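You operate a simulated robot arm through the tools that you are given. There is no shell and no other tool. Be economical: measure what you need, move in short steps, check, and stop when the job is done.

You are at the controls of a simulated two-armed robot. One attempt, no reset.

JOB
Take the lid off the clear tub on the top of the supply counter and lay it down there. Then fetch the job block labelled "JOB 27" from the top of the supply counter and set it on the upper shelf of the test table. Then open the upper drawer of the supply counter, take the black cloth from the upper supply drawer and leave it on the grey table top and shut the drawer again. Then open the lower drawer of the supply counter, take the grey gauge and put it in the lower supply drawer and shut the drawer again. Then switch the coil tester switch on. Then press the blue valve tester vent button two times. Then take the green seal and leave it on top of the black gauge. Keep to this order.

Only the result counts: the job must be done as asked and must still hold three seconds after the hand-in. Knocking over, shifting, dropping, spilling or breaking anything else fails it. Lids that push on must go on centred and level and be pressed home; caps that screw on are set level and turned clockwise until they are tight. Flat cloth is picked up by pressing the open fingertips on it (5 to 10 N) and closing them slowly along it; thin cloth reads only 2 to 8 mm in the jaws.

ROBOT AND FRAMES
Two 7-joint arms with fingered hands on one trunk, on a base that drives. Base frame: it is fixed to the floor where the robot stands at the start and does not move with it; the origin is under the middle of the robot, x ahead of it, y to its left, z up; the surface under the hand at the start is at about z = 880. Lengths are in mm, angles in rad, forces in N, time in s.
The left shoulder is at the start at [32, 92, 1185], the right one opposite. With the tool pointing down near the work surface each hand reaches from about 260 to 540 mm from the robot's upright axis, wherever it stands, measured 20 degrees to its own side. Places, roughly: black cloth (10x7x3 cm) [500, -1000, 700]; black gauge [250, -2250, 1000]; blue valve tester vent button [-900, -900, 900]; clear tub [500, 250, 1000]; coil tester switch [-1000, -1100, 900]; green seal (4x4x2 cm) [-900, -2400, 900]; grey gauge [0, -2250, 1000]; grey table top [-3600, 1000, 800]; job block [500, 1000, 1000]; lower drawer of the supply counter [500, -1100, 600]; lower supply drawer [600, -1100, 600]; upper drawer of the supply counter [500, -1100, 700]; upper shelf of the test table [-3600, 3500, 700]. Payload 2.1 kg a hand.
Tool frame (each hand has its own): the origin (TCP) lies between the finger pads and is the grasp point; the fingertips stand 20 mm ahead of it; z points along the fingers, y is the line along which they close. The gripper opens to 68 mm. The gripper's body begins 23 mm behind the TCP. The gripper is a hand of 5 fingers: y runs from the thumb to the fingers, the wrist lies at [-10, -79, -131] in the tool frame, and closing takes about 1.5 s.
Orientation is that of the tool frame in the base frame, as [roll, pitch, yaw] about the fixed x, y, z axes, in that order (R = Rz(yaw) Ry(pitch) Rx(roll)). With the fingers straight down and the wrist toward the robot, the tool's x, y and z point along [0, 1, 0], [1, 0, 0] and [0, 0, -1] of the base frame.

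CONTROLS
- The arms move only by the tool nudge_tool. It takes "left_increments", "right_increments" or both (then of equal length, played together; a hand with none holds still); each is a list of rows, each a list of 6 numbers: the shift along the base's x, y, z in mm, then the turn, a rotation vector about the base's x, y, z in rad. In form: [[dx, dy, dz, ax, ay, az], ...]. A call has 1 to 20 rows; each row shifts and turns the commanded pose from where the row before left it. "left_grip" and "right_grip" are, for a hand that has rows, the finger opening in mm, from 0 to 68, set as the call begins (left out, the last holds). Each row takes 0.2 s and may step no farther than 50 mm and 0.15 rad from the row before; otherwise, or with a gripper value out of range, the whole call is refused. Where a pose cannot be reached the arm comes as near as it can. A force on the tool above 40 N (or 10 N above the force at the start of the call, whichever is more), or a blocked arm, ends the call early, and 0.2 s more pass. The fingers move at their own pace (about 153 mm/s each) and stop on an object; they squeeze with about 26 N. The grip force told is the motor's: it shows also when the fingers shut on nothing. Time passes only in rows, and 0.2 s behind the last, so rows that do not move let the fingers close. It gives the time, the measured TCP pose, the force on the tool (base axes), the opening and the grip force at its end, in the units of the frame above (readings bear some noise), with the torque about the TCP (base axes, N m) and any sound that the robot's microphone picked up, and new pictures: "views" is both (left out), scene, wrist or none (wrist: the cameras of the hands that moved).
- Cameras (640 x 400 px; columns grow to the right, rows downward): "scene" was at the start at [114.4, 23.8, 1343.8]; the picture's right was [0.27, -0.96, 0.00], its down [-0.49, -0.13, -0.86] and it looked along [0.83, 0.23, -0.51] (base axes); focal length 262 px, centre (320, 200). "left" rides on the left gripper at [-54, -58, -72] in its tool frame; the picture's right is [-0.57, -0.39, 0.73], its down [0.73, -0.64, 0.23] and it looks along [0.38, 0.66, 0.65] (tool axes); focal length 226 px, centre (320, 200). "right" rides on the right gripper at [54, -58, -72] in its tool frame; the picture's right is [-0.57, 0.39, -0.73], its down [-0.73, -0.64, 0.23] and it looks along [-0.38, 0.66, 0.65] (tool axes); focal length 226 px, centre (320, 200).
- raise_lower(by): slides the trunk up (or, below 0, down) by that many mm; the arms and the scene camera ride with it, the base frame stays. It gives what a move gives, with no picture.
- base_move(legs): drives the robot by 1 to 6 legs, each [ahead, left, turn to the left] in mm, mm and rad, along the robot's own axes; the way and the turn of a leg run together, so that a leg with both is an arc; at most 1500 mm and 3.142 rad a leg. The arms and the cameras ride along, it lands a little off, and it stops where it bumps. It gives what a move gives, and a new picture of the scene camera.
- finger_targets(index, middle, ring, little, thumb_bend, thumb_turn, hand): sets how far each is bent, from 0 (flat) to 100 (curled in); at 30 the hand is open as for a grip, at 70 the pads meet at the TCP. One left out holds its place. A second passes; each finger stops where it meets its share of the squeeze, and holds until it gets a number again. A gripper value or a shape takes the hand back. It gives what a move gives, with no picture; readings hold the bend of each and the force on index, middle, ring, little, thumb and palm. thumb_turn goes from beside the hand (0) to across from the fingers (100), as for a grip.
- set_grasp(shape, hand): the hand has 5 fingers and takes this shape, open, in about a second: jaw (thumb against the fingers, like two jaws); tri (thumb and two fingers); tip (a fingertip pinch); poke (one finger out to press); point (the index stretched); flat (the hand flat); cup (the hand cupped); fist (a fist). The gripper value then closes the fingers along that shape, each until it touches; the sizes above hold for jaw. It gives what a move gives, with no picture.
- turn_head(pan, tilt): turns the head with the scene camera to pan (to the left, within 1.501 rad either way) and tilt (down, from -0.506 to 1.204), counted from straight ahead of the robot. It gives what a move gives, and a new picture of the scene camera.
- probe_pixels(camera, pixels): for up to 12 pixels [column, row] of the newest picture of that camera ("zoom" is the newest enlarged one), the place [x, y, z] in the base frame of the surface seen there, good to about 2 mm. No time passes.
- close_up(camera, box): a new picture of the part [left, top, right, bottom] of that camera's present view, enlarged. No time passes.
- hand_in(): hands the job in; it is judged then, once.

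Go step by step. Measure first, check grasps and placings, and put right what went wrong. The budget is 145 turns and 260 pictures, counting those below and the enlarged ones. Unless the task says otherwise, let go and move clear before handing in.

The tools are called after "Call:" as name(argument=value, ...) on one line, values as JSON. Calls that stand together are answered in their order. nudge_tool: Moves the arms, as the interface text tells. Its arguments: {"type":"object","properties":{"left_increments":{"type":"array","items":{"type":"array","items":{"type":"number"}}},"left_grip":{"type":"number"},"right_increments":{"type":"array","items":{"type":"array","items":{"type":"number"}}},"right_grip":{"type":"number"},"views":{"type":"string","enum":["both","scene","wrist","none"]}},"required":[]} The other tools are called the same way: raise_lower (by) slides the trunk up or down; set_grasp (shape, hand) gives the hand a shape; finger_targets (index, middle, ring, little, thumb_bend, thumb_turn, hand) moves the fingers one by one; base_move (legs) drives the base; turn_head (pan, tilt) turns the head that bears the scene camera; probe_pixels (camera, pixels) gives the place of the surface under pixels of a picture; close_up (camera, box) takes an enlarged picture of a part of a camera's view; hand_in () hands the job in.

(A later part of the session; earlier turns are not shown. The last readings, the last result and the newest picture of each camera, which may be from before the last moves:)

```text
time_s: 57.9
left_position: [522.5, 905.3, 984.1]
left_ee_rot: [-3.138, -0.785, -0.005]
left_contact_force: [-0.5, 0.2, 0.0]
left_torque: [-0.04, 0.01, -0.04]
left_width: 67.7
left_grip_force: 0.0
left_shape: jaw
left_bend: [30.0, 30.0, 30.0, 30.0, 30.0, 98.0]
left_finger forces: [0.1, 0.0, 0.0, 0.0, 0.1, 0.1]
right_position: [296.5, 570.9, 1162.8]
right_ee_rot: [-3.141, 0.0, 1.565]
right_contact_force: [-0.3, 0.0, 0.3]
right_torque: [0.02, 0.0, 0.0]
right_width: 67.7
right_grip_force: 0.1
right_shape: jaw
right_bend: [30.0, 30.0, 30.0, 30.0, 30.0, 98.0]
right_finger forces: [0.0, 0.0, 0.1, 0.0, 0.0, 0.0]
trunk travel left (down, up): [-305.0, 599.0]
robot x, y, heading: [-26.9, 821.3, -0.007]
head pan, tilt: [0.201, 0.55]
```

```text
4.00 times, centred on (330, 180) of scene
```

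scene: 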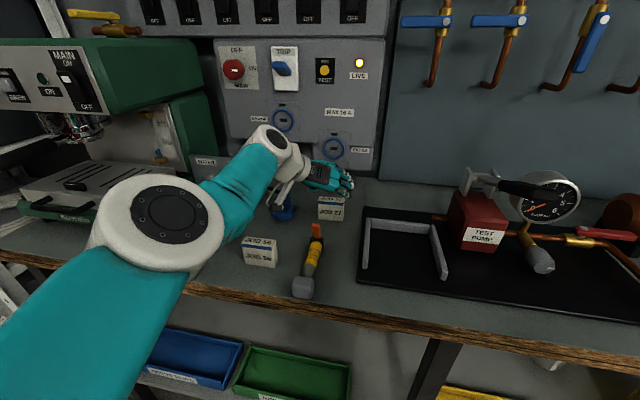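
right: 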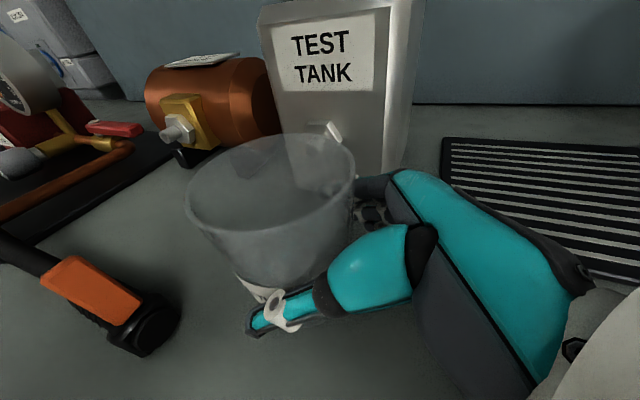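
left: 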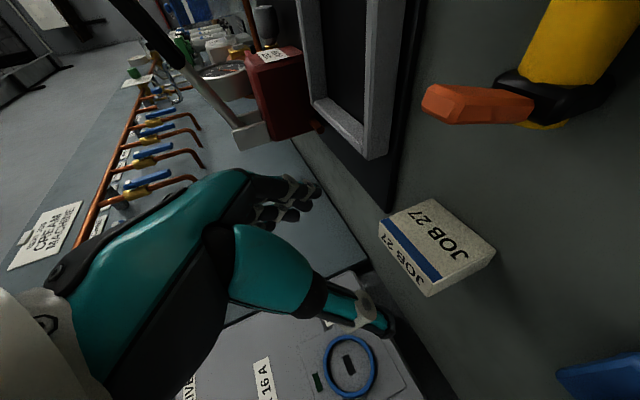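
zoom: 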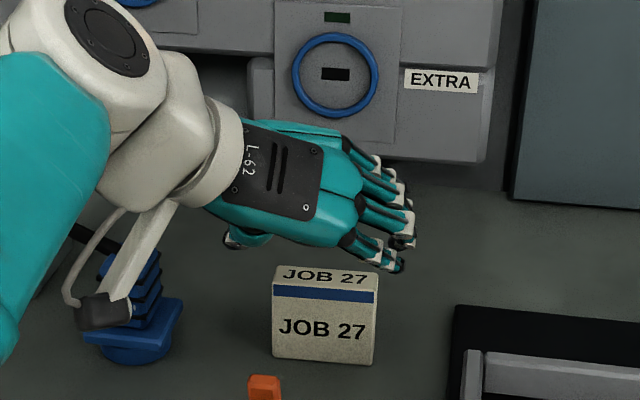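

The posture works now. I'll advance along the tool axis towards (581,907,915), halfway first.

Call:
nudge_tool(left_increments=[[10, 0.5, -11, 0, 0, 0], [10, 0.5, -11, 0, 0, 0], [10, 0.5, -11, 0, 0, 0]], views="wrist")

Call:
close_up(camera="scene", box=[260, 130, 400, 230])

```text
time_s: 58.7
left_position: [524.6, 907.3, 951.8]
left_ee_rot: [-3.137, -0.787, -0.005]
left_contact_force: [-0.3, 0.3, -0.3]
left_torque: [0.0, 0.01, -0.01]
left_width: 68.0
left_grip_force: 0.1
left_shape: jaw
left_bend: [30.0, 30.0, 30.0, 30.0, 30.0, 98.0]
left_finger forces: [0.0, 0.0, 0.0, 0.0, 0.0, 0.1]
left hand out of reach, approached as far as the arm can: row 1, 2, 3
right_position: [295.8, 570.1, 1162.5]
right_ee_rot: [-3.141, -0.001, 1.566]
right_contact_force: [0.3, -0.5, -0.6]
right_torque: [0.03, 0.01, -0.03]
right_width: 68.3
right_grip_force: 0.1
right_shape: jaw
right_bend: [30.0, 30.0, 30.0, 30.0, 30.0, 98.0]
right_finger forces: [0.0, 0.0, 0.0, 0.0, 0.0, 0.0]
trunk travel left (down, up): [-305.0, 599.0]
robot x, y, heading: [-29.1, 821.0, -0.007]
head pan, tilt: [0.201, 0.55]
```

left: 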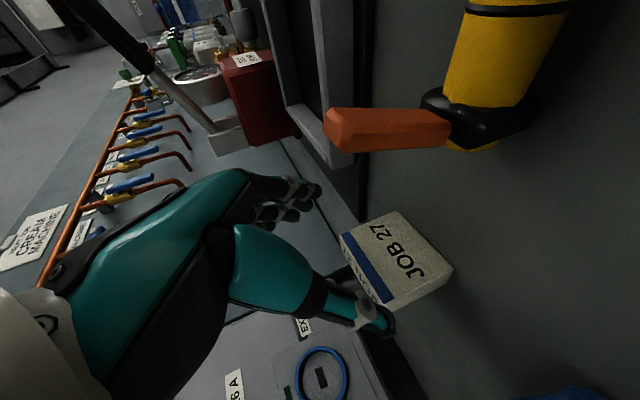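

```text
4.00 times, centred on (330, 180) of scene
```

zoom: 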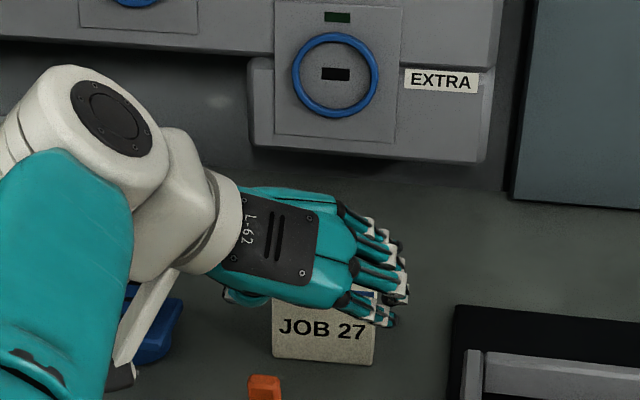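

The arm's reach is at its limit here. I'll raise 25 mm, drive the base forward 72 mm, then come down over the block.

Call:
nudge_tool(left_increments=[[0, 0, 25, 0, 0, 0]], views="none")

Call:
base_move(legs=[[72, 0, 0]])

Call:
close_up(camera="scene", box=[260, 150, 400, 250])

```text
time_s: 59.1
left_position: [525.3, 907.9, 976.7]
left_ee_rot: [-3.136, -0.787, -0.008]
left_contact_force: [0.2, -0.3, 1.1]
left_torque: [0.05, 0.01, 0.03]
left_width: 67.8
left_grip_force: 0.1
left_shape: jaw
left_bend: [30.0, 30.0, 30.0, 30.0, 30.0, 98.0]
left_finger forces: [0.0, 0.0, 0.0, 0.1, 0.0, 0.1]
right_position: [297.9, 571.6, 1163.0]
right_ee_rot: [-3.141, 0.001, 1.565]
right_contact_force: [0.3, 0.8, 0.1]
right_torque: [0.01, -0.02, -0.01]
right_width: 67.6
right_grip_force: 0.0
right_shape: jaw
right_bend: [30.0, 30.0, 30.0, 30.0, 30.0, 98.0]
right_finger forces: [0.0, 0.0, 0.0, 0.0, 0.1, 0.0]
trunk travel left (down, up): [-305.0, 599.0]
robot x, y, heading: [-27.3, 819.9, -0.005]
head pan, tilt: [0.201, 0.55]
```

```text
time_s: 60.1
left_position: [593.3, 907.1, 977.6]
left_ee_rot: [-3.136, -0.788, -0.006]
left_contact_force: [0.3, -1.1, -0.8]
left_torque: [-0.01, 0.03, 0.01]
left_width: 68.1
left_grip_force: 0.1
left_shape: jaw
left_bend: [30.0, 30.0, 30.0, 30.0, 30.0, 98.0]
left_finger forces: [0.0, 0.0, 0.1, 0.0, 0.0, 0.0]
right_position: [365.8, 572.1, 1162.6]
right_ee_rot: [3.141, 0.0, 1.567]
right_contact_force: [0.5, -0.5, -0.3]
right_torque: [0.01, 0.03, -0.02]
right_width: 67.8
right_grip_force: 0.0
right_shape: jaw
right_bend: [30.0, 30.0, 30.0, 30.0, 30.0, 98.0]
right_finger forces: [0.0, 0.1, 0.1, 0.0, 0.0, 0.0]
trunk travel left (down, up): [-305.0, 599.0]
robot x, y, heading: [44.9, 819.2, -0.005]
head pan, tilt: [0.201, 0.55]
```

scene: 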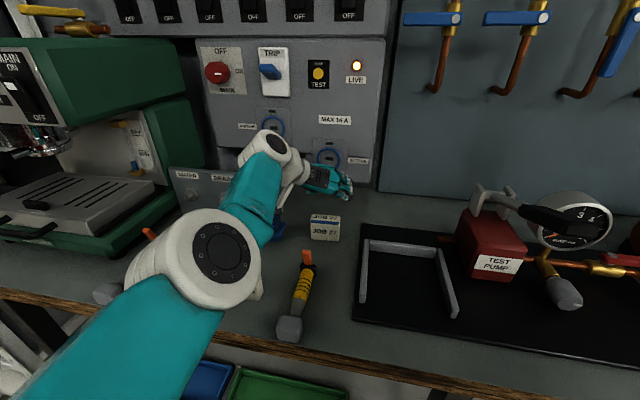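

```text
4.00 times, centred on (330, 200) of scene
```

zoom: 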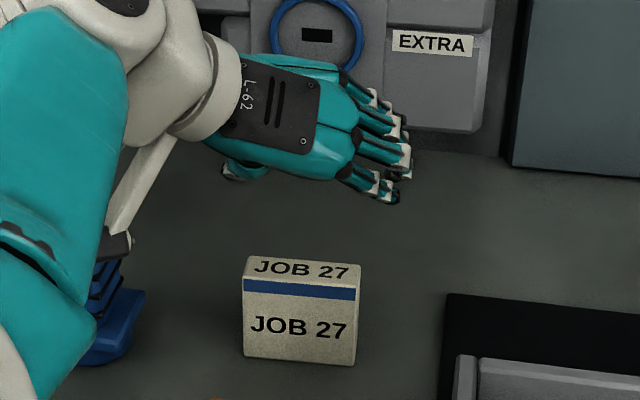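

The elbow now overlaps JOB 56 in the picture; I'll check its height before descending.

Call:
probe_pixels(camera="scene", pixels=[[190, 250], [150, 290], [255, 285], [240, 300], [325, 220], [325, 232], [118, 248]])

Call:
close_up(camera="left", box=[300, 100, 640, 400])

```text
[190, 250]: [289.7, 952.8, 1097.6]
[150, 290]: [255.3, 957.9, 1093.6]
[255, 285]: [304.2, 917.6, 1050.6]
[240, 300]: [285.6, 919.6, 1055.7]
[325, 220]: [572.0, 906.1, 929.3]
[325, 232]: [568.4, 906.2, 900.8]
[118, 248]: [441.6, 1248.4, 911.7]
```

```text
1.33 times, centred on (470, 250) of left
```

zoom: 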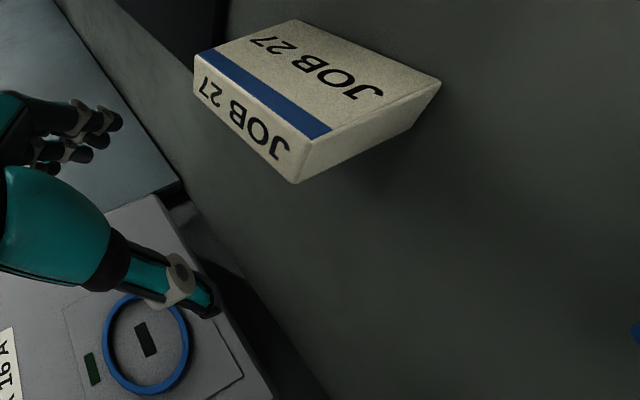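

The elbow is at z≈1095 and clear. I'll descend over the block to (581,907,916).

Call:
nudge_tool(left_increments=[[-2, 0, -12, 0, 0, 0], [-2, 0, -12, 0, 0, 0], [-2, 0, -12, 0, 0, 0], [-2, 0, -10, 0, 0, 0], [-2, 0, -8, 0, 0, 0], [-2, 0, -7, 0, 0, 0]])

Call:
close_up(camera="scene", box=[260, 170, 400, 270])

```text
time_s: 61.5
left_position: [581.8, 905.7, 917.9]
left_ee_rot: [-3.134, -0.791, -0.006]
left_contact_force: [-0.1, 0.9, 15.9]
left_torque: [0.3, 0.22, -0.04]
left_width: 67.9
left_grip_force: 0.1
left_shape: jaw
left_bend: [27.0, 30.0, 30.0, 30.0, 27.0, 100.0]
left_finger forces: [3.5, 0.0, 0.0, 0.0, 12.0, 0.0]
right_position: [365.2, 570.2, 1163.3]
right_ee_rot: [3.14, -0.002, 1.566]
right_contact_force: [0.5, 0.4, 0.0]
right_torque: [-0.03, 0.01, -0.01]
right_width: 67.6
right_grip_force: 0.1
right_shape: jaw
right_bend: [30.0, 30.0, 30.0, 30.0, 30.0, 98.0]
right_finger forces: [0.1, 0.0, 0.0, 0.0, 0.0, 0.0]
trunk travel left (down, up): [-305.0, 599.0]
robot x, y, heading: [41.7, 820.0, -0.004]
head pan, tilt: [0.201, 0.55]
```

scene: 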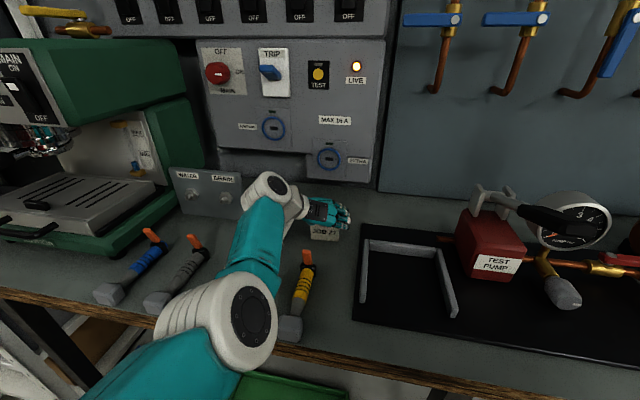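
left: 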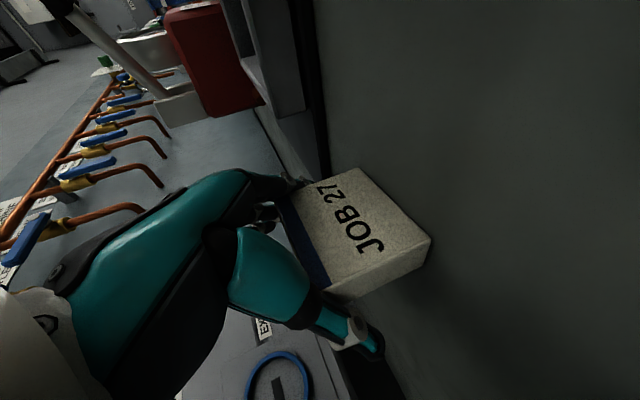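

```text
4.00 times, centred on (330, 220) of scene
```

zoom: 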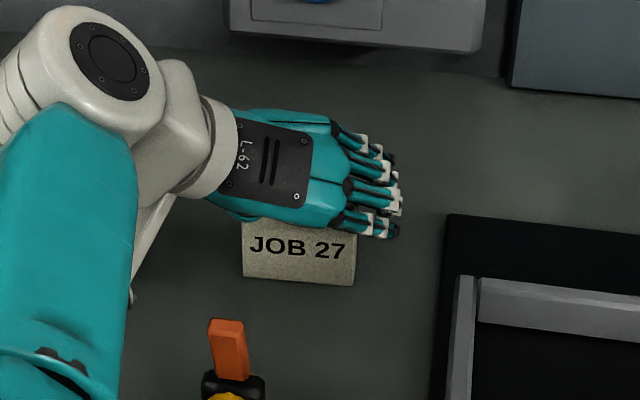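

The tips touch the counter (16 N). I'll raise 6 mm and close on the block.

Call:
nudge_tool(left_increments=[[0, 1, 6, 0, 0, 0], [0, 0, 0, 0, 0, 0]], views="none")

Call:
nudge_tool(left_increments=[[0, 0, 0, 0, 0, 0], [0, 0, 0, 0, 0, 0], [0, 0, 0, 0, 0, 0], [0, 0, 0, 0, 0, 0], [0, 0, 0, 0, 0, 0], [0, 0, 0, 0, 0, 0], [0, 0, 0, 0, 0, 0]], left_grip=30, views="wrist")

```text
time_s: 62.1
left_position: [582.1, 908.9, 921.9]
left_ee_rot: [-3.136, -0.786, -0.006]
left_contact_force: [-0.1, 0.4, 0.3]
left_torque: [0.01, 0.02, -0.02]
left_width: 67.8
left_grip_force: 0.1
left_shape: jaw
left_bend: [28.0, 30.0, 30.0, 30.0, 28.0, 98.0]
left_finger forces: [1.8, 0.1, 0.0, 0.1, 2.8, 0.0]
right_position: [365.4, 570.8, 1162.6]
right_ee_rot: [3.141, 0.0, 1.568]
right_contact_force: [-0.5, 0.6, 0.0]
right_torque: [-0.03, 0.01, 0.01]
right_width: 67.8
right_grip_force: 0.0
right_shape: jaw
right_bend: [30.0, 30.0, 30.0, 30.0, 30.0, 98.0]
right_finger forces: [0.1, 0.0, 0.0, 0.0, 0.0, 0.1]
trunk travel left (down, up): [-305.0, 599.0]
robot x, y, heading: [43.2, 819.4, -0.001]
head pan, tilt: [0.201, 0.55]
```

```text
time_s: 63.7
left_position: [581.1, 908.6, 922.1]
left_ee_rot: [-3.132, -0.788, -0.009]
left_contact_force: [0.3, 0.0, -0.1]
left_torque: [-0.04, 0.02, 0.0]
left_width: 42.4
left_grip_force: 26.1
left_shape: jaw
left_bend: [26.0, 41.0, 41.0, 44.0, 62.0, 98.0]
left_finger forces: [19.9, 10.3, 3.4, 0.1, 35.8, 0.1]
right_position: [366.3, 570.4, 1163.2]
right_ee_rot: [3.14, 0.0, 1.564]
right_contact_force: [-0.1, 0.2, 0.9]
right_torque: [-0.02, 0.02, -0.01]
right_width: 67.4
right_grip_force: 0.1
right_shape: jaw
right_bend: [30.0, 30.0, 30.0, 30.0, 30.0, 98.0]
right_finger forces: [0.1, 0.0, 0.1, 0.0, 0.0, 0.0]
trunk travel left (down, up): [-305.0, 599.0]
robot x, y, heading: [45.1, 819.8, -0.004]
head pan, tilt: [0.201, 0.55]
```

left: 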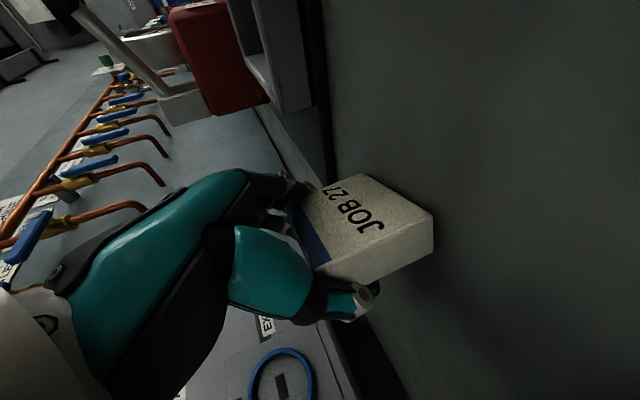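

Gripped firmly. I'll lift straight up and check.

Call:
nudge_tool(left_increments=[[0, 0, 10, 0, 0, 0], [0, 0, 20, 0, 0, 0], [0, 0, 30, 0, 0, 0], [0, 0, 30, 0, 0, 0], [0, 0, 30, 0, 0, 0]])

Call:
close_up(camera="scene", box=[240, 130, 420, 270])

```text
time_s: 64.9
left_position: [582.6, 909.1, 1043.2]
left_ee_rot: [-3.133, -0.786, -0.008]
left_contact_force: [0.6, -1.0, -0.9]
left_torque: [0.0, -0.02, 0.0]
left_width: 42.4
left_grip_force: 25.8
left_shape: jaw
left_bend: [26.0, 41.0, 41.0, 44.0, 62.0, 98.0]
left_finger forces: [19.8, 10.3, 3.5, 0.0, 37.7, 0.1]
right_position: [366.1, 571.0, 1162.1]
right_ee_rot: [-3.14, 0.001, 1.566]
right_contact_force: [0.4, 0.3, 0.2]
right_torque: [-0.03, -0.01, -0.05]
right_width: 68.0
right_grip_force: 0.1
right_shape: jaw
right_bend: [30.0, 30.0, 30.0, 30.0, 30.0, 98.0]
right_finger forces: [0.0, 0.0, 0.0, 0.0, 0.0, 0.0]
trunk travel left (down, up): [-305.0, 599.0]
robot x, y, heading: [42.1, 824.4, -0.004]
head pan, tilt: [0.201, 0.55]
```

scene: 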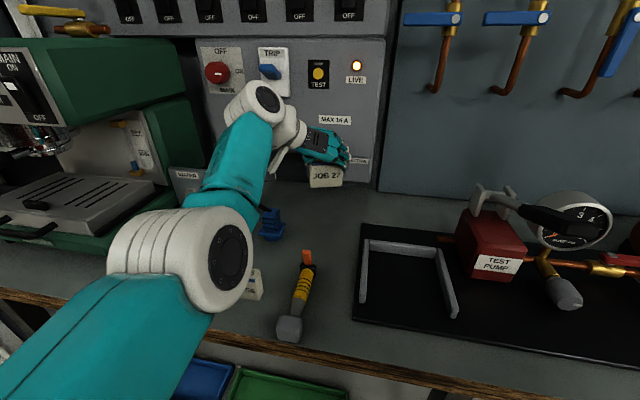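
left: 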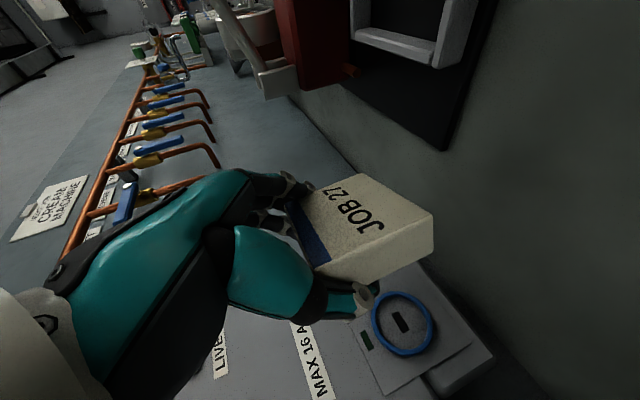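

```text
2.86 times, centred on (330, 200) of scene
```

zoom: 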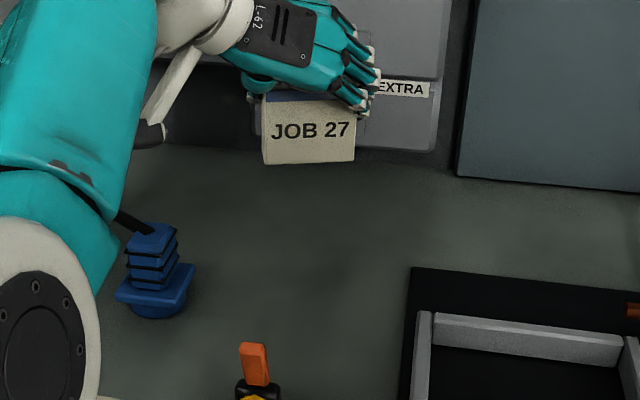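

JOB 27 is held level, and JOB 56 is undisturbed. I'll back away and look around before turning towards the test table.

Call:
base_move(legs=[[-600, 0, 0]])

Call:
turn_head(pan=1.5, tilt=0.3)

Call:
turn_head(pan=-1.5, tilt=0.3)

```text
time_s: 68.3
left_position: [-25.8, 911.3, 1042.8]
left_ee_rot: [-3.135, -0.787, -0.01]
left_contact_force: [-0.2, -0.5, -0.4]
left_torque: [0.03, 0.01, 0.02]
left_width: 42.4
left_grip_force: 26.5
left_shape: jaw
left_bend: [26.0, 41.0, 41.0, 44.0, 62.0, 98.0]
left_finger forces: [19.9, 10.3, 3.7, 0.0, 37.8, 0.0]
right_position: [-243.6, 574.6, 1161.9]
right_ee_rot: [-3.141, 0.001, 1.563]
right_contact_force: [0.7, -0.6, -0.2]
right_torque: [0.0, 0.02, 0.02]
right_width: 67.7
right_grip_force: 0.1
right_shape: jaw
right_bend: [30.0, 30.0, 30.0, 30.0, 30.0, 98.0]
right_finger forces: [0.0, 0.1, 0.0, 0.0, 0.0, 0.0]
trunk travel left (down, up): [-305.0, 599.0]
robot x, y, heading: [-566.6, 821.1, -0.013]
head pan, tilt: [0.201, 0.55]
```

scene: 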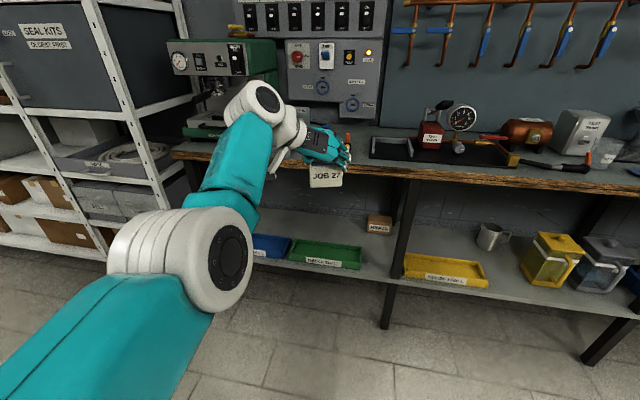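

```text
time_s: 69.8
left_position: [-26.0, 911.6, 1043.3]
left_ee_rot: [-3.132, -0.788, -0.012]
left_contact_force: [-0.1, 0.6, -1.1]
left_torque: [-0.06, 0.04, -0.02]
left_width: 42.3
left_grip_force: 26.0
left_shape: jaw
left_bend: [26.0, 41.0, 41.0, 44.0, 62.0, 98.0]
left_finger forces: [19.8, 10.3, 3.7, 0.0, 37.7, 0.0]
right_position: [-243.0, 574.8, 1163.0]
right_ee_rot: [-3.141, 0.001, 1.561]
right_contact_force: [1.3, 1.1, 0.1]
right_torque: [0.01, -0.01, 0.0]
right_width: 67.6
right_grip_force: 0.0
right_shape: jaw
right_bend: [30.0, 30.0, 30.0, 30.0, 30.0, 98.0]
right_finger forces: [0.0, 0.0, 0.0, 0.0, 0.0, 0.0]
trunk travel left (down, up): [-305.0, 599.0]
robot x, y, heading: [-567.0, 822.5, -0.007]
head pan, tilt: [1.499, 0.3]
```

scene: 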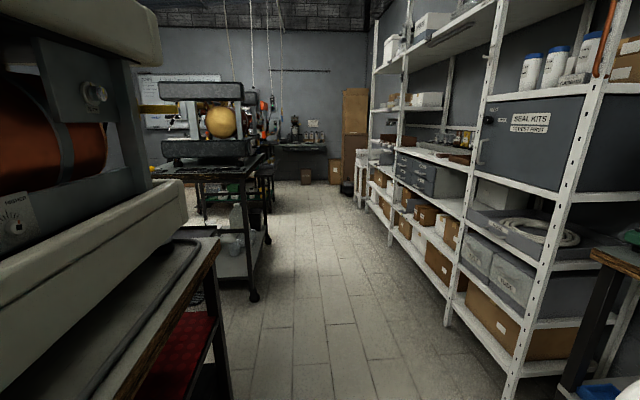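

```text
time_s: 72.4
left_position: [-26.1, 911.5, 1042.9]
left_ee_rot: [-3.135, -0.787, -0.01]
left_contact_force: [0.6, -0.2, 1.0]
left_torque: [-0.02, 0.0, -0.02]
left_width: 42.2
left_grip_force: 26.4
left_shape: jaw
left_bend: [26.0, 41.0, 41.0, 44.0, 62.0, 98.0]
left_finger forces: [20.0, 10.3, 3.7, 0.1, 37.7, 0.0]
right_position: [-242.3, 574.1, 1162.6]
right_ee_rot: [3.141, -0.001, 1.561]
right_contact_force: [0.3, -0.3, 0.2]
right_torque: [0.0, 0.01, -0.01]
right_width: 67.7
right_grip_force: 0.0
right_shape: jaw
right_bend: [30.0, 30.0, 30.0, 30.0, 30.0, 98.0]
right_finger forces: [0.1, 0.0, 0.1, 0.1, 0.0, 0.0]
trunk travel left (down, up): [-305.0, 599.0]
robot x, y, heading: [-563.4, 823.5, -0.016]
head pan, tilt: [-1.499, 0.3]
```

scene: 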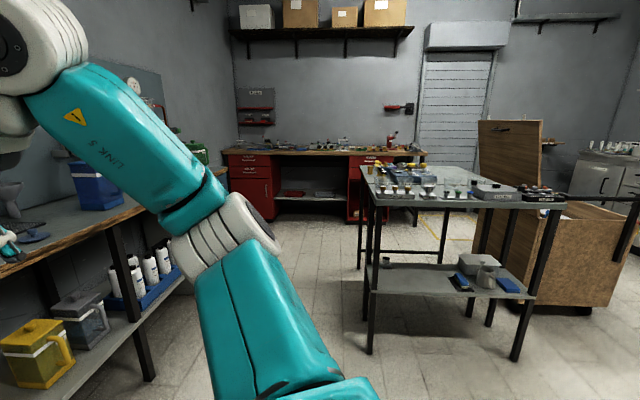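

There is an aisle between the counter and a row of benches. I'll look left again and measure the free floor.

Call:
probe_pixels(camera="scene", pixels=[[370, 350], [362, 180], [515, 360], [560, 205], [440, 265], [370, 345], [480, 305], [470, 215], [600, 290], [395, 160], [275, 165], [420, 240]])

Call:
turn_head(pan=1.5, tilt=0.35)

Call:
probe_pixels(camera="scene", pixels=[[255, 285], [215, 235], [100, 385], [150, 290], [268, 230], [330, 350], [300, 200], [370, 220], [445, 320], [505, 395], [180, 165], [305, 160]])

```text
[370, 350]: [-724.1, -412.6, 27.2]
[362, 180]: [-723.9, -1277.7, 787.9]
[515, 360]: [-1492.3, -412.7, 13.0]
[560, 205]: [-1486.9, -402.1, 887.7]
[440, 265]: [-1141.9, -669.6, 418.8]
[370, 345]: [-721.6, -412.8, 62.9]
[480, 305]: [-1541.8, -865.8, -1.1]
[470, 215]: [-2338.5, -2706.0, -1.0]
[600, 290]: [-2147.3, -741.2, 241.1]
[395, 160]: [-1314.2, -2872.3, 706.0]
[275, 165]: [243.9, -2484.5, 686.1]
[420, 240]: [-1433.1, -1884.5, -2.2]
```

```text
time_s: 75.0
left_position: [-26.7, 911.0, 1043.0]
left_ee_rot: [-3.136, -0.786, -0.01]
left_contact_force: [-0.1, -0.2, -0.1]
left_torque: [-0.01, -0.02, -0.01]
left_width: 42.2
left_grip_force: 25.9
left_shape: jaw
left_bend: [26.0, 41.0, 41.0, 44.0, 62.0, 98.0]
left_finger forces: [20.0, 10.3, 3.7, 0.0, 37.6, 0.1]
right_position: [-241.7, 574.6, 1164.0]
right_ee_rot: [-3.141, 0.0, 1.563]
right_contact_force: [-1.2, 0.0, -0.4]
right_torque: [0.03, -0.04, 0.01]
right_width: 67.4
right_grip_force: 0.1
right_shape: jaw
right_bend: [30.0, 30.0, 30.0, 30.0, 30.0, 98.0]
right_finger forces: [0.1, 0.0, 0.0, 0.1, 0.1, 0.1]
trunk travel left (down, up): [-305.0, 599.0]
robot x, y, heading: [-567.9, 825.9, -0.008]
head pan, tilt: [1.499, 0.351]
```

scene: 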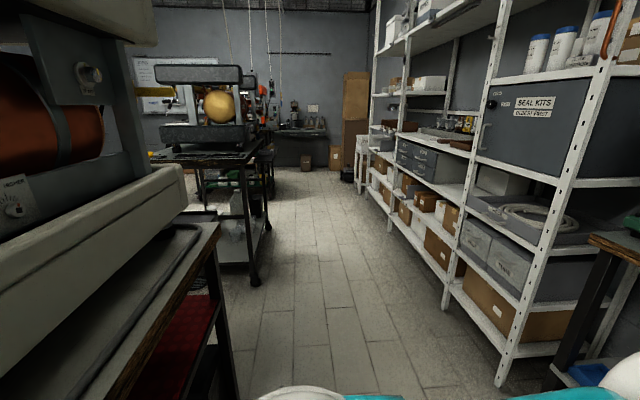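

```text
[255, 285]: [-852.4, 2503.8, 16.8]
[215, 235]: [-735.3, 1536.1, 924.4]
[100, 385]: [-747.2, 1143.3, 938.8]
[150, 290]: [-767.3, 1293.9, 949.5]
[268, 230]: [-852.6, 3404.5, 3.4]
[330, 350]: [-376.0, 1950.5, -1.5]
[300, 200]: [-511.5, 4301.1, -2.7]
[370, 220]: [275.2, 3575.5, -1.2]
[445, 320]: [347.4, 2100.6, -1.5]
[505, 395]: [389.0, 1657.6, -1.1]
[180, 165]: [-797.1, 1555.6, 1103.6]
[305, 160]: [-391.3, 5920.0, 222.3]
```

Aisle: bench edge at x≈-720 (ends y≈1540), next table at x≤-852 from y≈2500, counter and rack at x≥350. I'll go along x≈-250 to y≈2000 and look into the gap there.

Call:
base_move(legs=[[317, 0, 0], [0, 0, 1.571], [1170, 0, 0]])

Call:
turn_head(pan=1.4, tilt=0.3)

Call:
probe_pixels(camera="scene", pixels=[[320, 250], [320, 300], [200, 250], [450, 250], [320, 200], [100, 300], [540, 300], [320, 180], [400, 220], [250, 220]])

```text
time_s: 86.5
left_position: [-369.5, 2522.3, 1043.1]
left_ee_rot: [-3.133, -0.787, 1.581]
left_contact_force: [0.2, -0.5, -0.4]
left_torque: [0.01, 0.03, 0.01]
left_width: 42.0
left_grip_force: 25.7
left_shape: jaw
left_bend: [26.0, 41.0, 41.0, 44.0, 63.0, 98.0]
left_finger forces: [19.5, 10.4, 3.7, 0.0, 37.2, 0.0]
right_position: [-27.1, 2312.6, 1163.4]
right_ee_rot: [-3.141, 0.0, -3.129]
right_contact_force: [-0.5, -0.4, 0.1]
right_torque: [0.0, -0.02, -0.01]
right_width: 67.6
right_grip_force: 0.0
right_shape: jaw
right_bend: [30.0, 30.0, 30.0, 30.0, 30.0, 98.0]
right_finger forces: [0.0, 0.1, 0.0, 0.0, 0.0, 0.0]
trunk travel left (down, up): [-305.0, 599.0]
robot x, y, heading: [-271.3, 1985.7, 1.578]
head pan, tilt: [1.499, 0.351]
```

scene: 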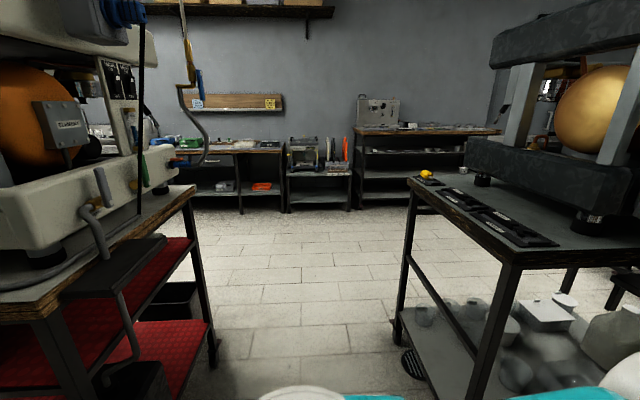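

```text
time_s: 87.1
left_position: [-369.2, 2522.4, 1041.9]
left_ee_rot: [-3.132, -0.785, 1.578]
left_contact_force: [0.1, -0.1, 0.3]
left_torque: [0.0, -0.01, -0.01]
left_width: 41.8
left_grip_force: 25.9
left_shape: jaw
left_bend: [26.0, 41.0, 41.0, 44.0, 63.0, 98.0]
left_finger forces: [19.6, 10.5, 3.7, 0.1, 37.2, 0.0]
right_position: [-25.8, 2312.9, 1163.0]
right_ee_rot: [-3.141, -0.001, -3.128]
right_contact_force: [-0.4, -0.4, -0.3]
right_torque: [0.0, -0.02, 0.02]
right_width: 67.4
right_grip_force: 0.1
right_shape: jaw
right_bend: [30.0, 30.0, 30.0, 30.0, 30.0, 98.0]
right_finger forces: [0.0, 0.1, 0.0, 0.1, 0.0, 0.1]
trunk travel left (down, up): [-305.0, 599.0]
robot x, y, heading: [-273.7, 1980.1, 1.581]
head pan, tilt: [1.4, 0.3]
```

scene: 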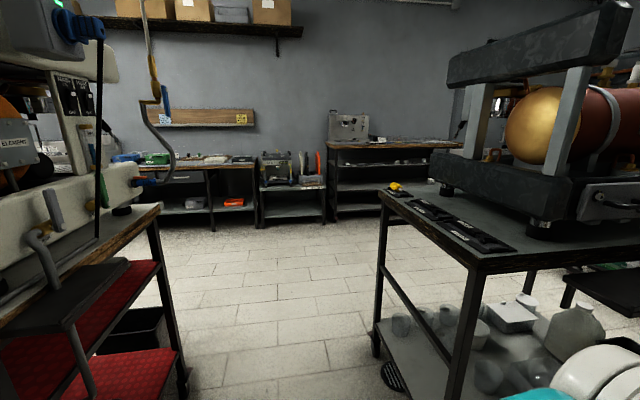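

```text
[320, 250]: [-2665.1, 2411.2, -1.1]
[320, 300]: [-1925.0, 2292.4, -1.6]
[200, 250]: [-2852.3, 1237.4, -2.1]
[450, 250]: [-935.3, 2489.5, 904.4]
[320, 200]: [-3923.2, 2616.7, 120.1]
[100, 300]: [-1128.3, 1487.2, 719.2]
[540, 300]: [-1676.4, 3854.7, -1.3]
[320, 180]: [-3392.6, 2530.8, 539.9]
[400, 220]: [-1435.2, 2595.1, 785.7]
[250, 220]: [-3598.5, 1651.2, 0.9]
```

The gap is clear from y≈1540 to 2430. I'll turn left to face -x, drive through and look.

Call:
base_move(legs=[[0, 0, 1.56], [1450, 0, 0], [700, 0, 0]])

Call:
turn_head(pan=-0.9, tilt=0.35)

```text
time_s: 101.6
left_position: [-2975.4, 1924.8, 1043.1]
left_ee_rot: [-3.136, -0.787, 3.128]
left_contact_force: [-0.3, -1.2, -0.3]
left_torque: [-0.05, 0.01, -0.01]
left_width: 42.1
left_grip_force: 25.8
left_shape: jaw
left_bend: [26.0, 41.0, 41.0, 44.0, 63.0, 98.0]
left_finger forces: [19.2, 10.4, 3.7, 0.0, 36.2, 0.1]
right_position: [-2756.0, 2260.7, 1162.4]
right_ee_rot: [3.141, -0.001, -1.583]
right_contact_force: [-0.3, 1.0, 0.0]
right_torque: [0.02, 0.02, 0.0]
right_width: 67.6
right_grip_force: 0.1
right_shape: jaw
right_bend: [30.0, 30.0, 30.0, 30.0, 30.0, 98.0]
right_finger forces: [0.0, 0.0, 0.1, 0.0, 0.0, 0.0]
trunk travel left (down, up): [-305.0, 599.0]
robot x, y, heading: [-2433.4, 2008.5, 3.128]
head pan, tilt: [1.4, 0.3]
```

scene: 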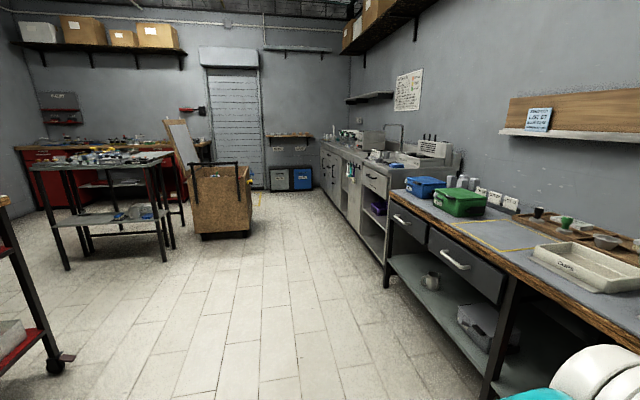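

```text
time_s: 103.8
left_position: [-2975.0, 1924.2, 1042.4]
left_ee_rot: [-3.134, -0.787, 3.125]
left_contact_force: [0.4, 0.4, -0.8]
left_torque: [-0.01, 0.0, -0.03]
left_width: 42.0
left_grip_force: 26.1
left_shape: jaw
left_bend: [26.0, 41.0, 41.0, 44.0, 63.0, 98.0]
left_finger forces: [19.2, 10.4, 3.7, 0.1, 36.1, 0.0]
right_position: [-2756.7, 2261.5, 1161.9]
right_ee_rot: [3.141, -0.002, -1.584]
right_contact_force: [-0.7, -0.3, -0.6]
right_torque: [-0.01, 0.01, 0.01]
right_width: 67.6
right_grip_force: 0.0
right_shape: jaw
right_bend: [30.0, 30.0, 30.0, 30.0, 30.0, 98.0]
right_finger forces: [0.0, 0.0, 0.0, 0.0, 0.0, 0.0]
trunk travel left (down, up): [-305.0, 599.0]
robot x, y, heading: [-2439.2, 2005.2, 3.13]
head pan, tilt: [-0.901, 0.351]
```

scene: 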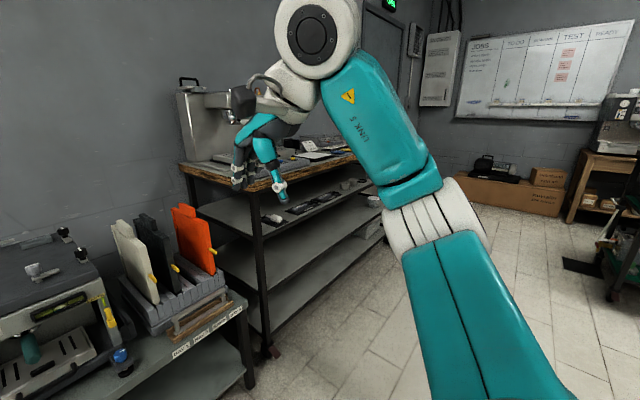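

The test table with shelves under its top is at (300,200). I'll measure its top, shelves and front edge.

Call:
probe_pixels(camera="scene", pixels=[[255, 180], [265, 235], [330, 205], [310, 215], [270, 300], [350, 158], [300, 260], [235, 215], [265, 350], [380, 205], [600, 250], [205, 170]])

Call:
close_up(camera="scene", box=[180, 120, 420, 320])

```text
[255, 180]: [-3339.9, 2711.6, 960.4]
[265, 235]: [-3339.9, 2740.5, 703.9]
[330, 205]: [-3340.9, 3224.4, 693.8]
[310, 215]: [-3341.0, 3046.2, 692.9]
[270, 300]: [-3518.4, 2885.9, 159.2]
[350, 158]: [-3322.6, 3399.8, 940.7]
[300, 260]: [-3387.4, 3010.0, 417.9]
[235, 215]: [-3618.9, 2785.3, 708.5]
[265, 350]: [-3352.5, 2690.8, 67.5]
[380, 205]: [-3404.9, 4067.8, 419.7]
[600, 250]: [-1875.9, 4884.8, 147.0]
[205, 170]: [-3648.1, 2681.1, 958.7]
```

```text
2.00 times, centred on (300, 220) of scene
```

zoom: 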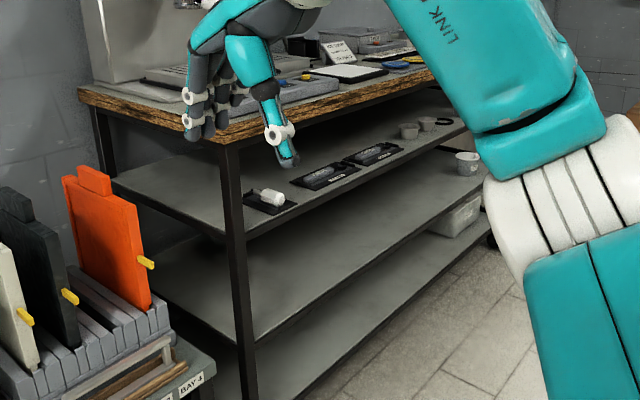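

The upper shelf is at z≈708 with its front edge at x≈-3340, and the table top's underside is near 930. I'll drive right along it to y≈3250 and look straight on.

Call:
base_move(legs=[[0, -1250, 0]])

Call:
turn_head(pan=-0.1, tilt=0.5)

```text
time_s: 110.1
left_position: [-2956.6, 3174.0, 1042.9]
left_ee_rot: [-3.134, -0.789, 3.124]
left_contact_force: [-0.5, 0.6, 0.2]
left_torque: [-0.01, 0.01, 0.0]
left_width: 41.8
left_grip_force: 25.7
left_shape: jaw
left_bend: [26.0, 41.0, 41.0, 44.0, 63.0, 98.0]
left_finger forces: [19.2, 10.4, 3.7, 0.0, 36.2, 0.0]
right_position: [-2736.6, 3511.6, 1162.5]
right_ee_rot: [-3.141, 0.0, -1.588]
right_contact_force: [0.9, 0.4, -0.2]
right_torque: [0.0, -0.02, 0.01]
right_width: 67.6
right_grip_force: 0.1
right_shape: jaw
right_bend: [30.0, 30.0, 30.0, 30.0, 30.0, 98.0]
right_finger forces: [0.0, 0.0, 0.0, 0.0, 0.0, 0.0]
trunk travel left (down, up): [-305.0, 599.0]
robot x, y, heading: [-2417.4, 3253.4, 3.12]
head pan, tilt: [-0.901, 0.351]
```

scene: 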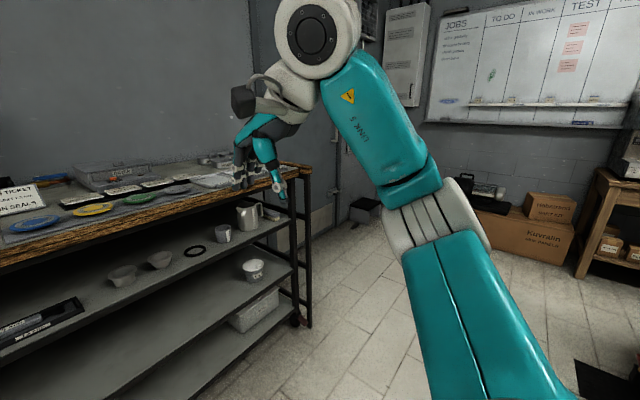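

```text
time_s: 111.2
left_position: [-2956.1, 3175.0, 1042.9]
left_ee_rot: [-3.132, -0.787, 3.12]
left_contact_force: [-0.8, 0.4, -0.3]
left_torque: [-0.01, -0.01, 0.03]
left_width: 42.1
left_grip_force: 26.2
left_shape: jaw
left_bend: [26.0, 41.0, 41.0, 44.0, 63.0, 98.0]
left_finger forces: [19.2, 10.4, 3.8, 0.1, 36.3, 0.1]
right_position: [-2736.5, 3510.5, 1162.2]
right_ee_rot: [3.141, 0.0, -1.588]
right_contact_force: [0.0, -0.2, 0.3]
right_torque: [0.0, 0.0, -0.01]
right_width: 67.6
right_grip_force: 0.0
right_shape: jaw
right_bend: [30.0, 30.0, 30.0, 30.0, 30.0, 98.0]
right_finger forces: [0.0, 0.0, 0.0, 0.1, 0.1, 0.1]
trunk travel left (down, up): [-305.0, 599.0]
robot x, y, heading: [-2415.0, 3255.1, 3.122]
head pan, tilt: [-0.099, 0.499]
```

scene: 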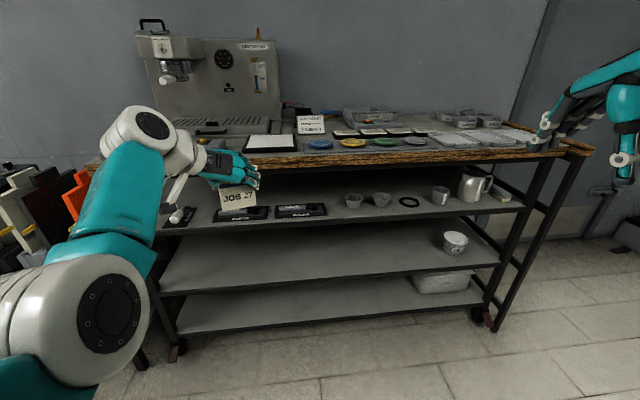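

I have a clear view of the upper shelf. I'll enlarge it and pick a free spot.

Call:
close_up(camera="scene", box=[150, 150, 530, 250])

Call:
probe_pixels(camera="scene", pixels=[[335, 215], [335, 203], [272, 213], [300, 216], [326, 212], [354, 205], [380, 203], [410, 205], [440, 198], [460, 208], [425, 210], [380, 216]])

```text
1.68 times, centred on (340, 200) of scene
```

zoom: 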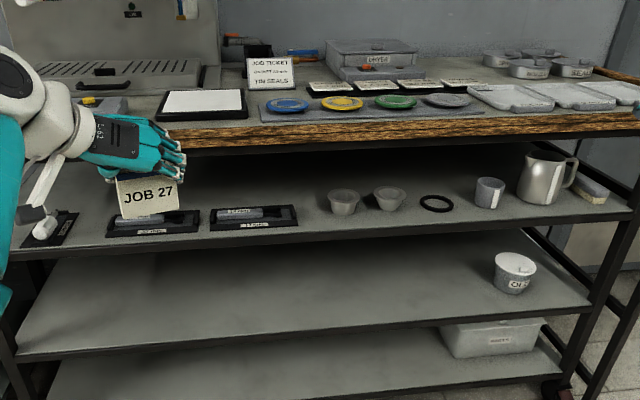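

```text
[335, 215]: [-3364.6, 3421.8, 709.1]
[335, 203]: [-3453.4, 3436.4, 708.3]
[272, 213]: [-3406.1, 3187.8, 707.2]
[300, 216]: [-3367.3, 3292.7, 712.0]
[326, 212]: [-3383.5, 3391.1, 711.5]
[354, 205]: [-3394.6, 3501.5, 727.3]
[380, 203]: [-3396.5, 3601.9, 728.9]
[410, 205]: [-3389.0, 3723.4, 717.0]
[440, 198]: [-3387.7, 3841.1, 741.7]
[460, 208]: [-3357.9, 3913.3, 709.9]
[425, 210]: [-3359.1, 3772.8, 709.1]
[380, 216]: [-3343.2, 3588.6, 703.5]
```

The shelf is free behind the two flat black trays. I'll measure the rear edge and height of the second tray, and the space behind it.

Call:
probe_pixels(camera="zoom", pixels=[[290, 207], [270, 204], [250, 214], [240, 209], [290, 199], [270, 190], [250, 185], [290, 180], [345, 190], [345, 203], [215, 205], [400, 150]])

```text
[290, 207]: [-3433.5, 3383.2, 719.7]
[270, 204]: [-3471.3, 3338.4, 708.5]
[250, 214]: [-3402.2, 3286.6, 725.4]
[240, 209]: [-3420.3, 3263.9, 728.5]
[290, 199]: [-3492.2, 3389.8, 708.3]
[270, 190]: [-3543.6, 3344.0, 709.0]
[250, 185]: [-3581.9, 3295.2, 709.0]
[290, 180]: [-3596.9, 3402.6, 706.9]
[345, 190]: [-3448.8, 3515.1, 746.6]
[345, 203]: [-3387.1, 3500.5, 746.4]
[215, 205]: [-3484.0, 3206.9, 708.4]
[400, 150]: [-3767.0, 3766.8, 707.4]
```

Call:
probe_pixels(camera="zoom", pixels=[[300, 130], [300, 140], [300, 146], [300, 152], [300, 160], [450, 126], [450, 137]])

Call:
close_up(camera="scene", box=[0, 80, 280, 360])

```text
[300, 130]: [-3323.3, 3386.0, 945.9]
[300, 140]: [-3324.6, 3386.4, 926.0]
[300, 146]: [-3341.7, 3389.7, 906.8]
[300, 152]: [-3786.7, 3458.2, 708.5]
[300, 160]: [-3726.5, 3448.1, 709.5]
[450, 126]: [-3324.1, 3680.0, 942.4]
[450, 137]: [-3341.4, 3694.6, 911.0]
```

```text
1.43 times, centred on (140, 220) of scene
```

zoom: 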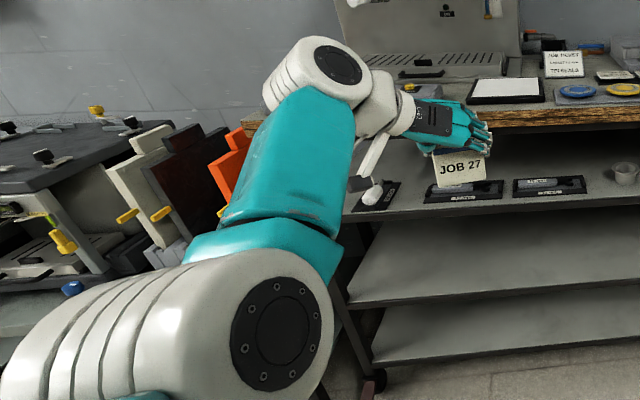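

The apron under the table top leaves only z 708–905, so at 45° the bulky wrist won't fit behind the trays. I'll set the block on the grey table, regrasp it flatter (about 27°), and come back; first I'll drive there.

Call:
base_move(legs=[[0, 1450, 0.02], [0, 300, 0]])

Call:
turn_head(pan=0.0, tilt=0.6)

```text
time_s: 120.0
left_position: [-2945.1, 1405.1, 1041.9]
left_ee_rot: [-3.133, -0.787, -3.125]
left_contact_force: [-0.1, 0.1, 0.1]
left_torque: [0.02, 0.05, -0.03]
left_width: 42.3
left_grip_force: 26.0
left_shape: jaw
left_bend: [26.0, 41.0, 41.0, 44.0, 63.0, 98.0]
left_finger forces: [19.3, 10.5, 3.7, 0.1, 36.2, 0.0]
right_position: [-2738.4, 1748.7, 1162.9]
right_ee_rot: [3.14, 0.0, -1.55]
right_contact_force: [1.0, -0.1, 0.0]
right_torque: [0.0, 0.01, 0.01]
right_width: 67.7
right_grip_force: 0.1
right_shape: jaw
right_bend: [30.0, 30.0, 30.0, 30.0, 30.0, 98.0]
right_finger forces: [0.0, 0.0, 0.0, 0.1, 0.0, 0.0]
trunk travel left (down, up): [-305.0, 599.0]
robot x, y, heading: [-2407.2, 1506.5, -3.121]
head pan, tilt: [-0.099, 0.499]
```

scene: 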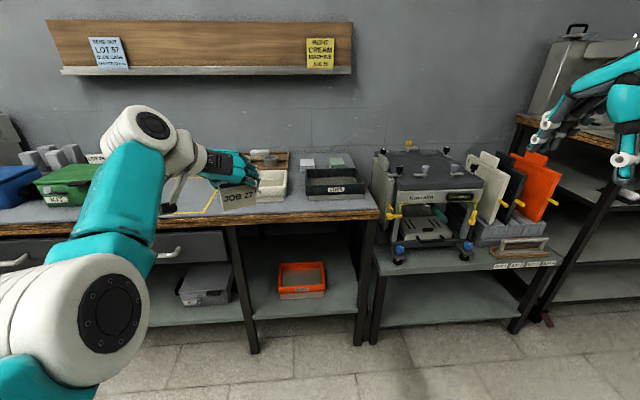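

```text
time_s: 120.7
left_position: [-2944.5, 1406.6, 1044.0]
left_ee_rot: [-3.135, -0.787, -3.123]
left_contact_force: [0.2, 0.2, 0.2]
left_torque: [-0.07, 0.0, 0.0]
left_width: 41.8
left_grip_force: 25.4
left_shape: jaw
left_bend: [26.0, 41.0, 41.0, 44.0, 63.0, 98.0]
left_finger forces: [19.2, 10.5, 3.7, 0.0, 36.1, 0.0]
right_position: [-2739.0, 1748.8, 1163.2]
right_ee_rot: [3.141, 0.0, -1.549]
right_contact_force: [0.6, 0.4, -0.4]
right_torque: [0.0, 0.01, -0.01]
right_width: 67.4
right_grip_force: 0.0
right_shape: jaw
right_bend: [30.0, 30.0, 30.0, 30.0, 30.0, 98.0]
right_finger forces: [0.1, 0.0, 0.0, 0.1, 0.0, 0.0]
trunk travel left (down, up): [-305.0, 599.0]
robot x, y, heading: [-2406.6, 1509.1, -3.124]
head pan, tilt: [0.0, 0.6]
```

scene: 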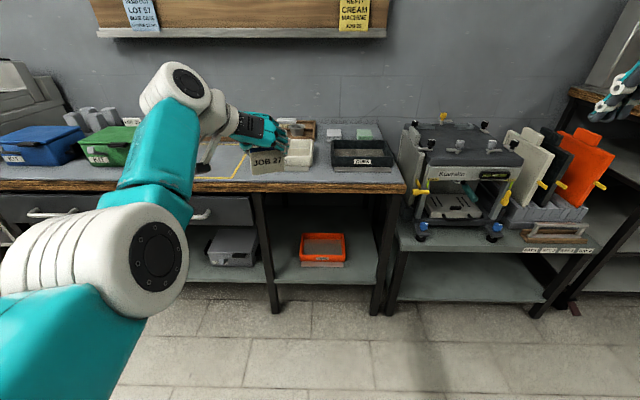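

Call:
close_up(camera="scene", box=[130, 100, 430, 220])

Call:
probe_pixels(camera="scene", pixels=[[310, 182], [310, 175], [330, 178], [380, 180], [260, 182], [290, 165], [335, 165], [230, 178], [320, 190], [345, 150], [225, 165], [265, 163]])

```text
2.13 times, centred on (280, 160) of scene
```

zoom: 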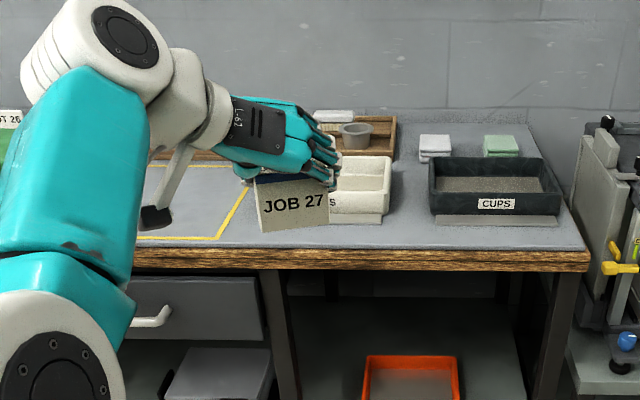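

```text
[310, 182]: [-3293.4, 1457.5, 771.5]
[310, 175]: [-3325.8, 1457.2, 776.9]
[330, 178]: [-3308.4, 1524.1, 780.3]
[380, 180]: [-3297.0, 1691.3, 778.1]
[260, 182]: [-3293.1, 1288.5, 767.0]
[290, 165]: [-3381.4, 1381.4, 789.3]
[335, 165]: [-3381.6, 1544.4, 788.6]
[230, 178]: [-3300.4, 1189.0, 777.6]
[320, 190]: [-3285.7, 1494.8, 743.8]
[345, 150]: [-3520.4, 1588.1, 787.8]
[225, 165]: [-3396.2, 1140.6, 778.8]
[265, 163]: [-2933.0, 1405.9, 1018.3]
```

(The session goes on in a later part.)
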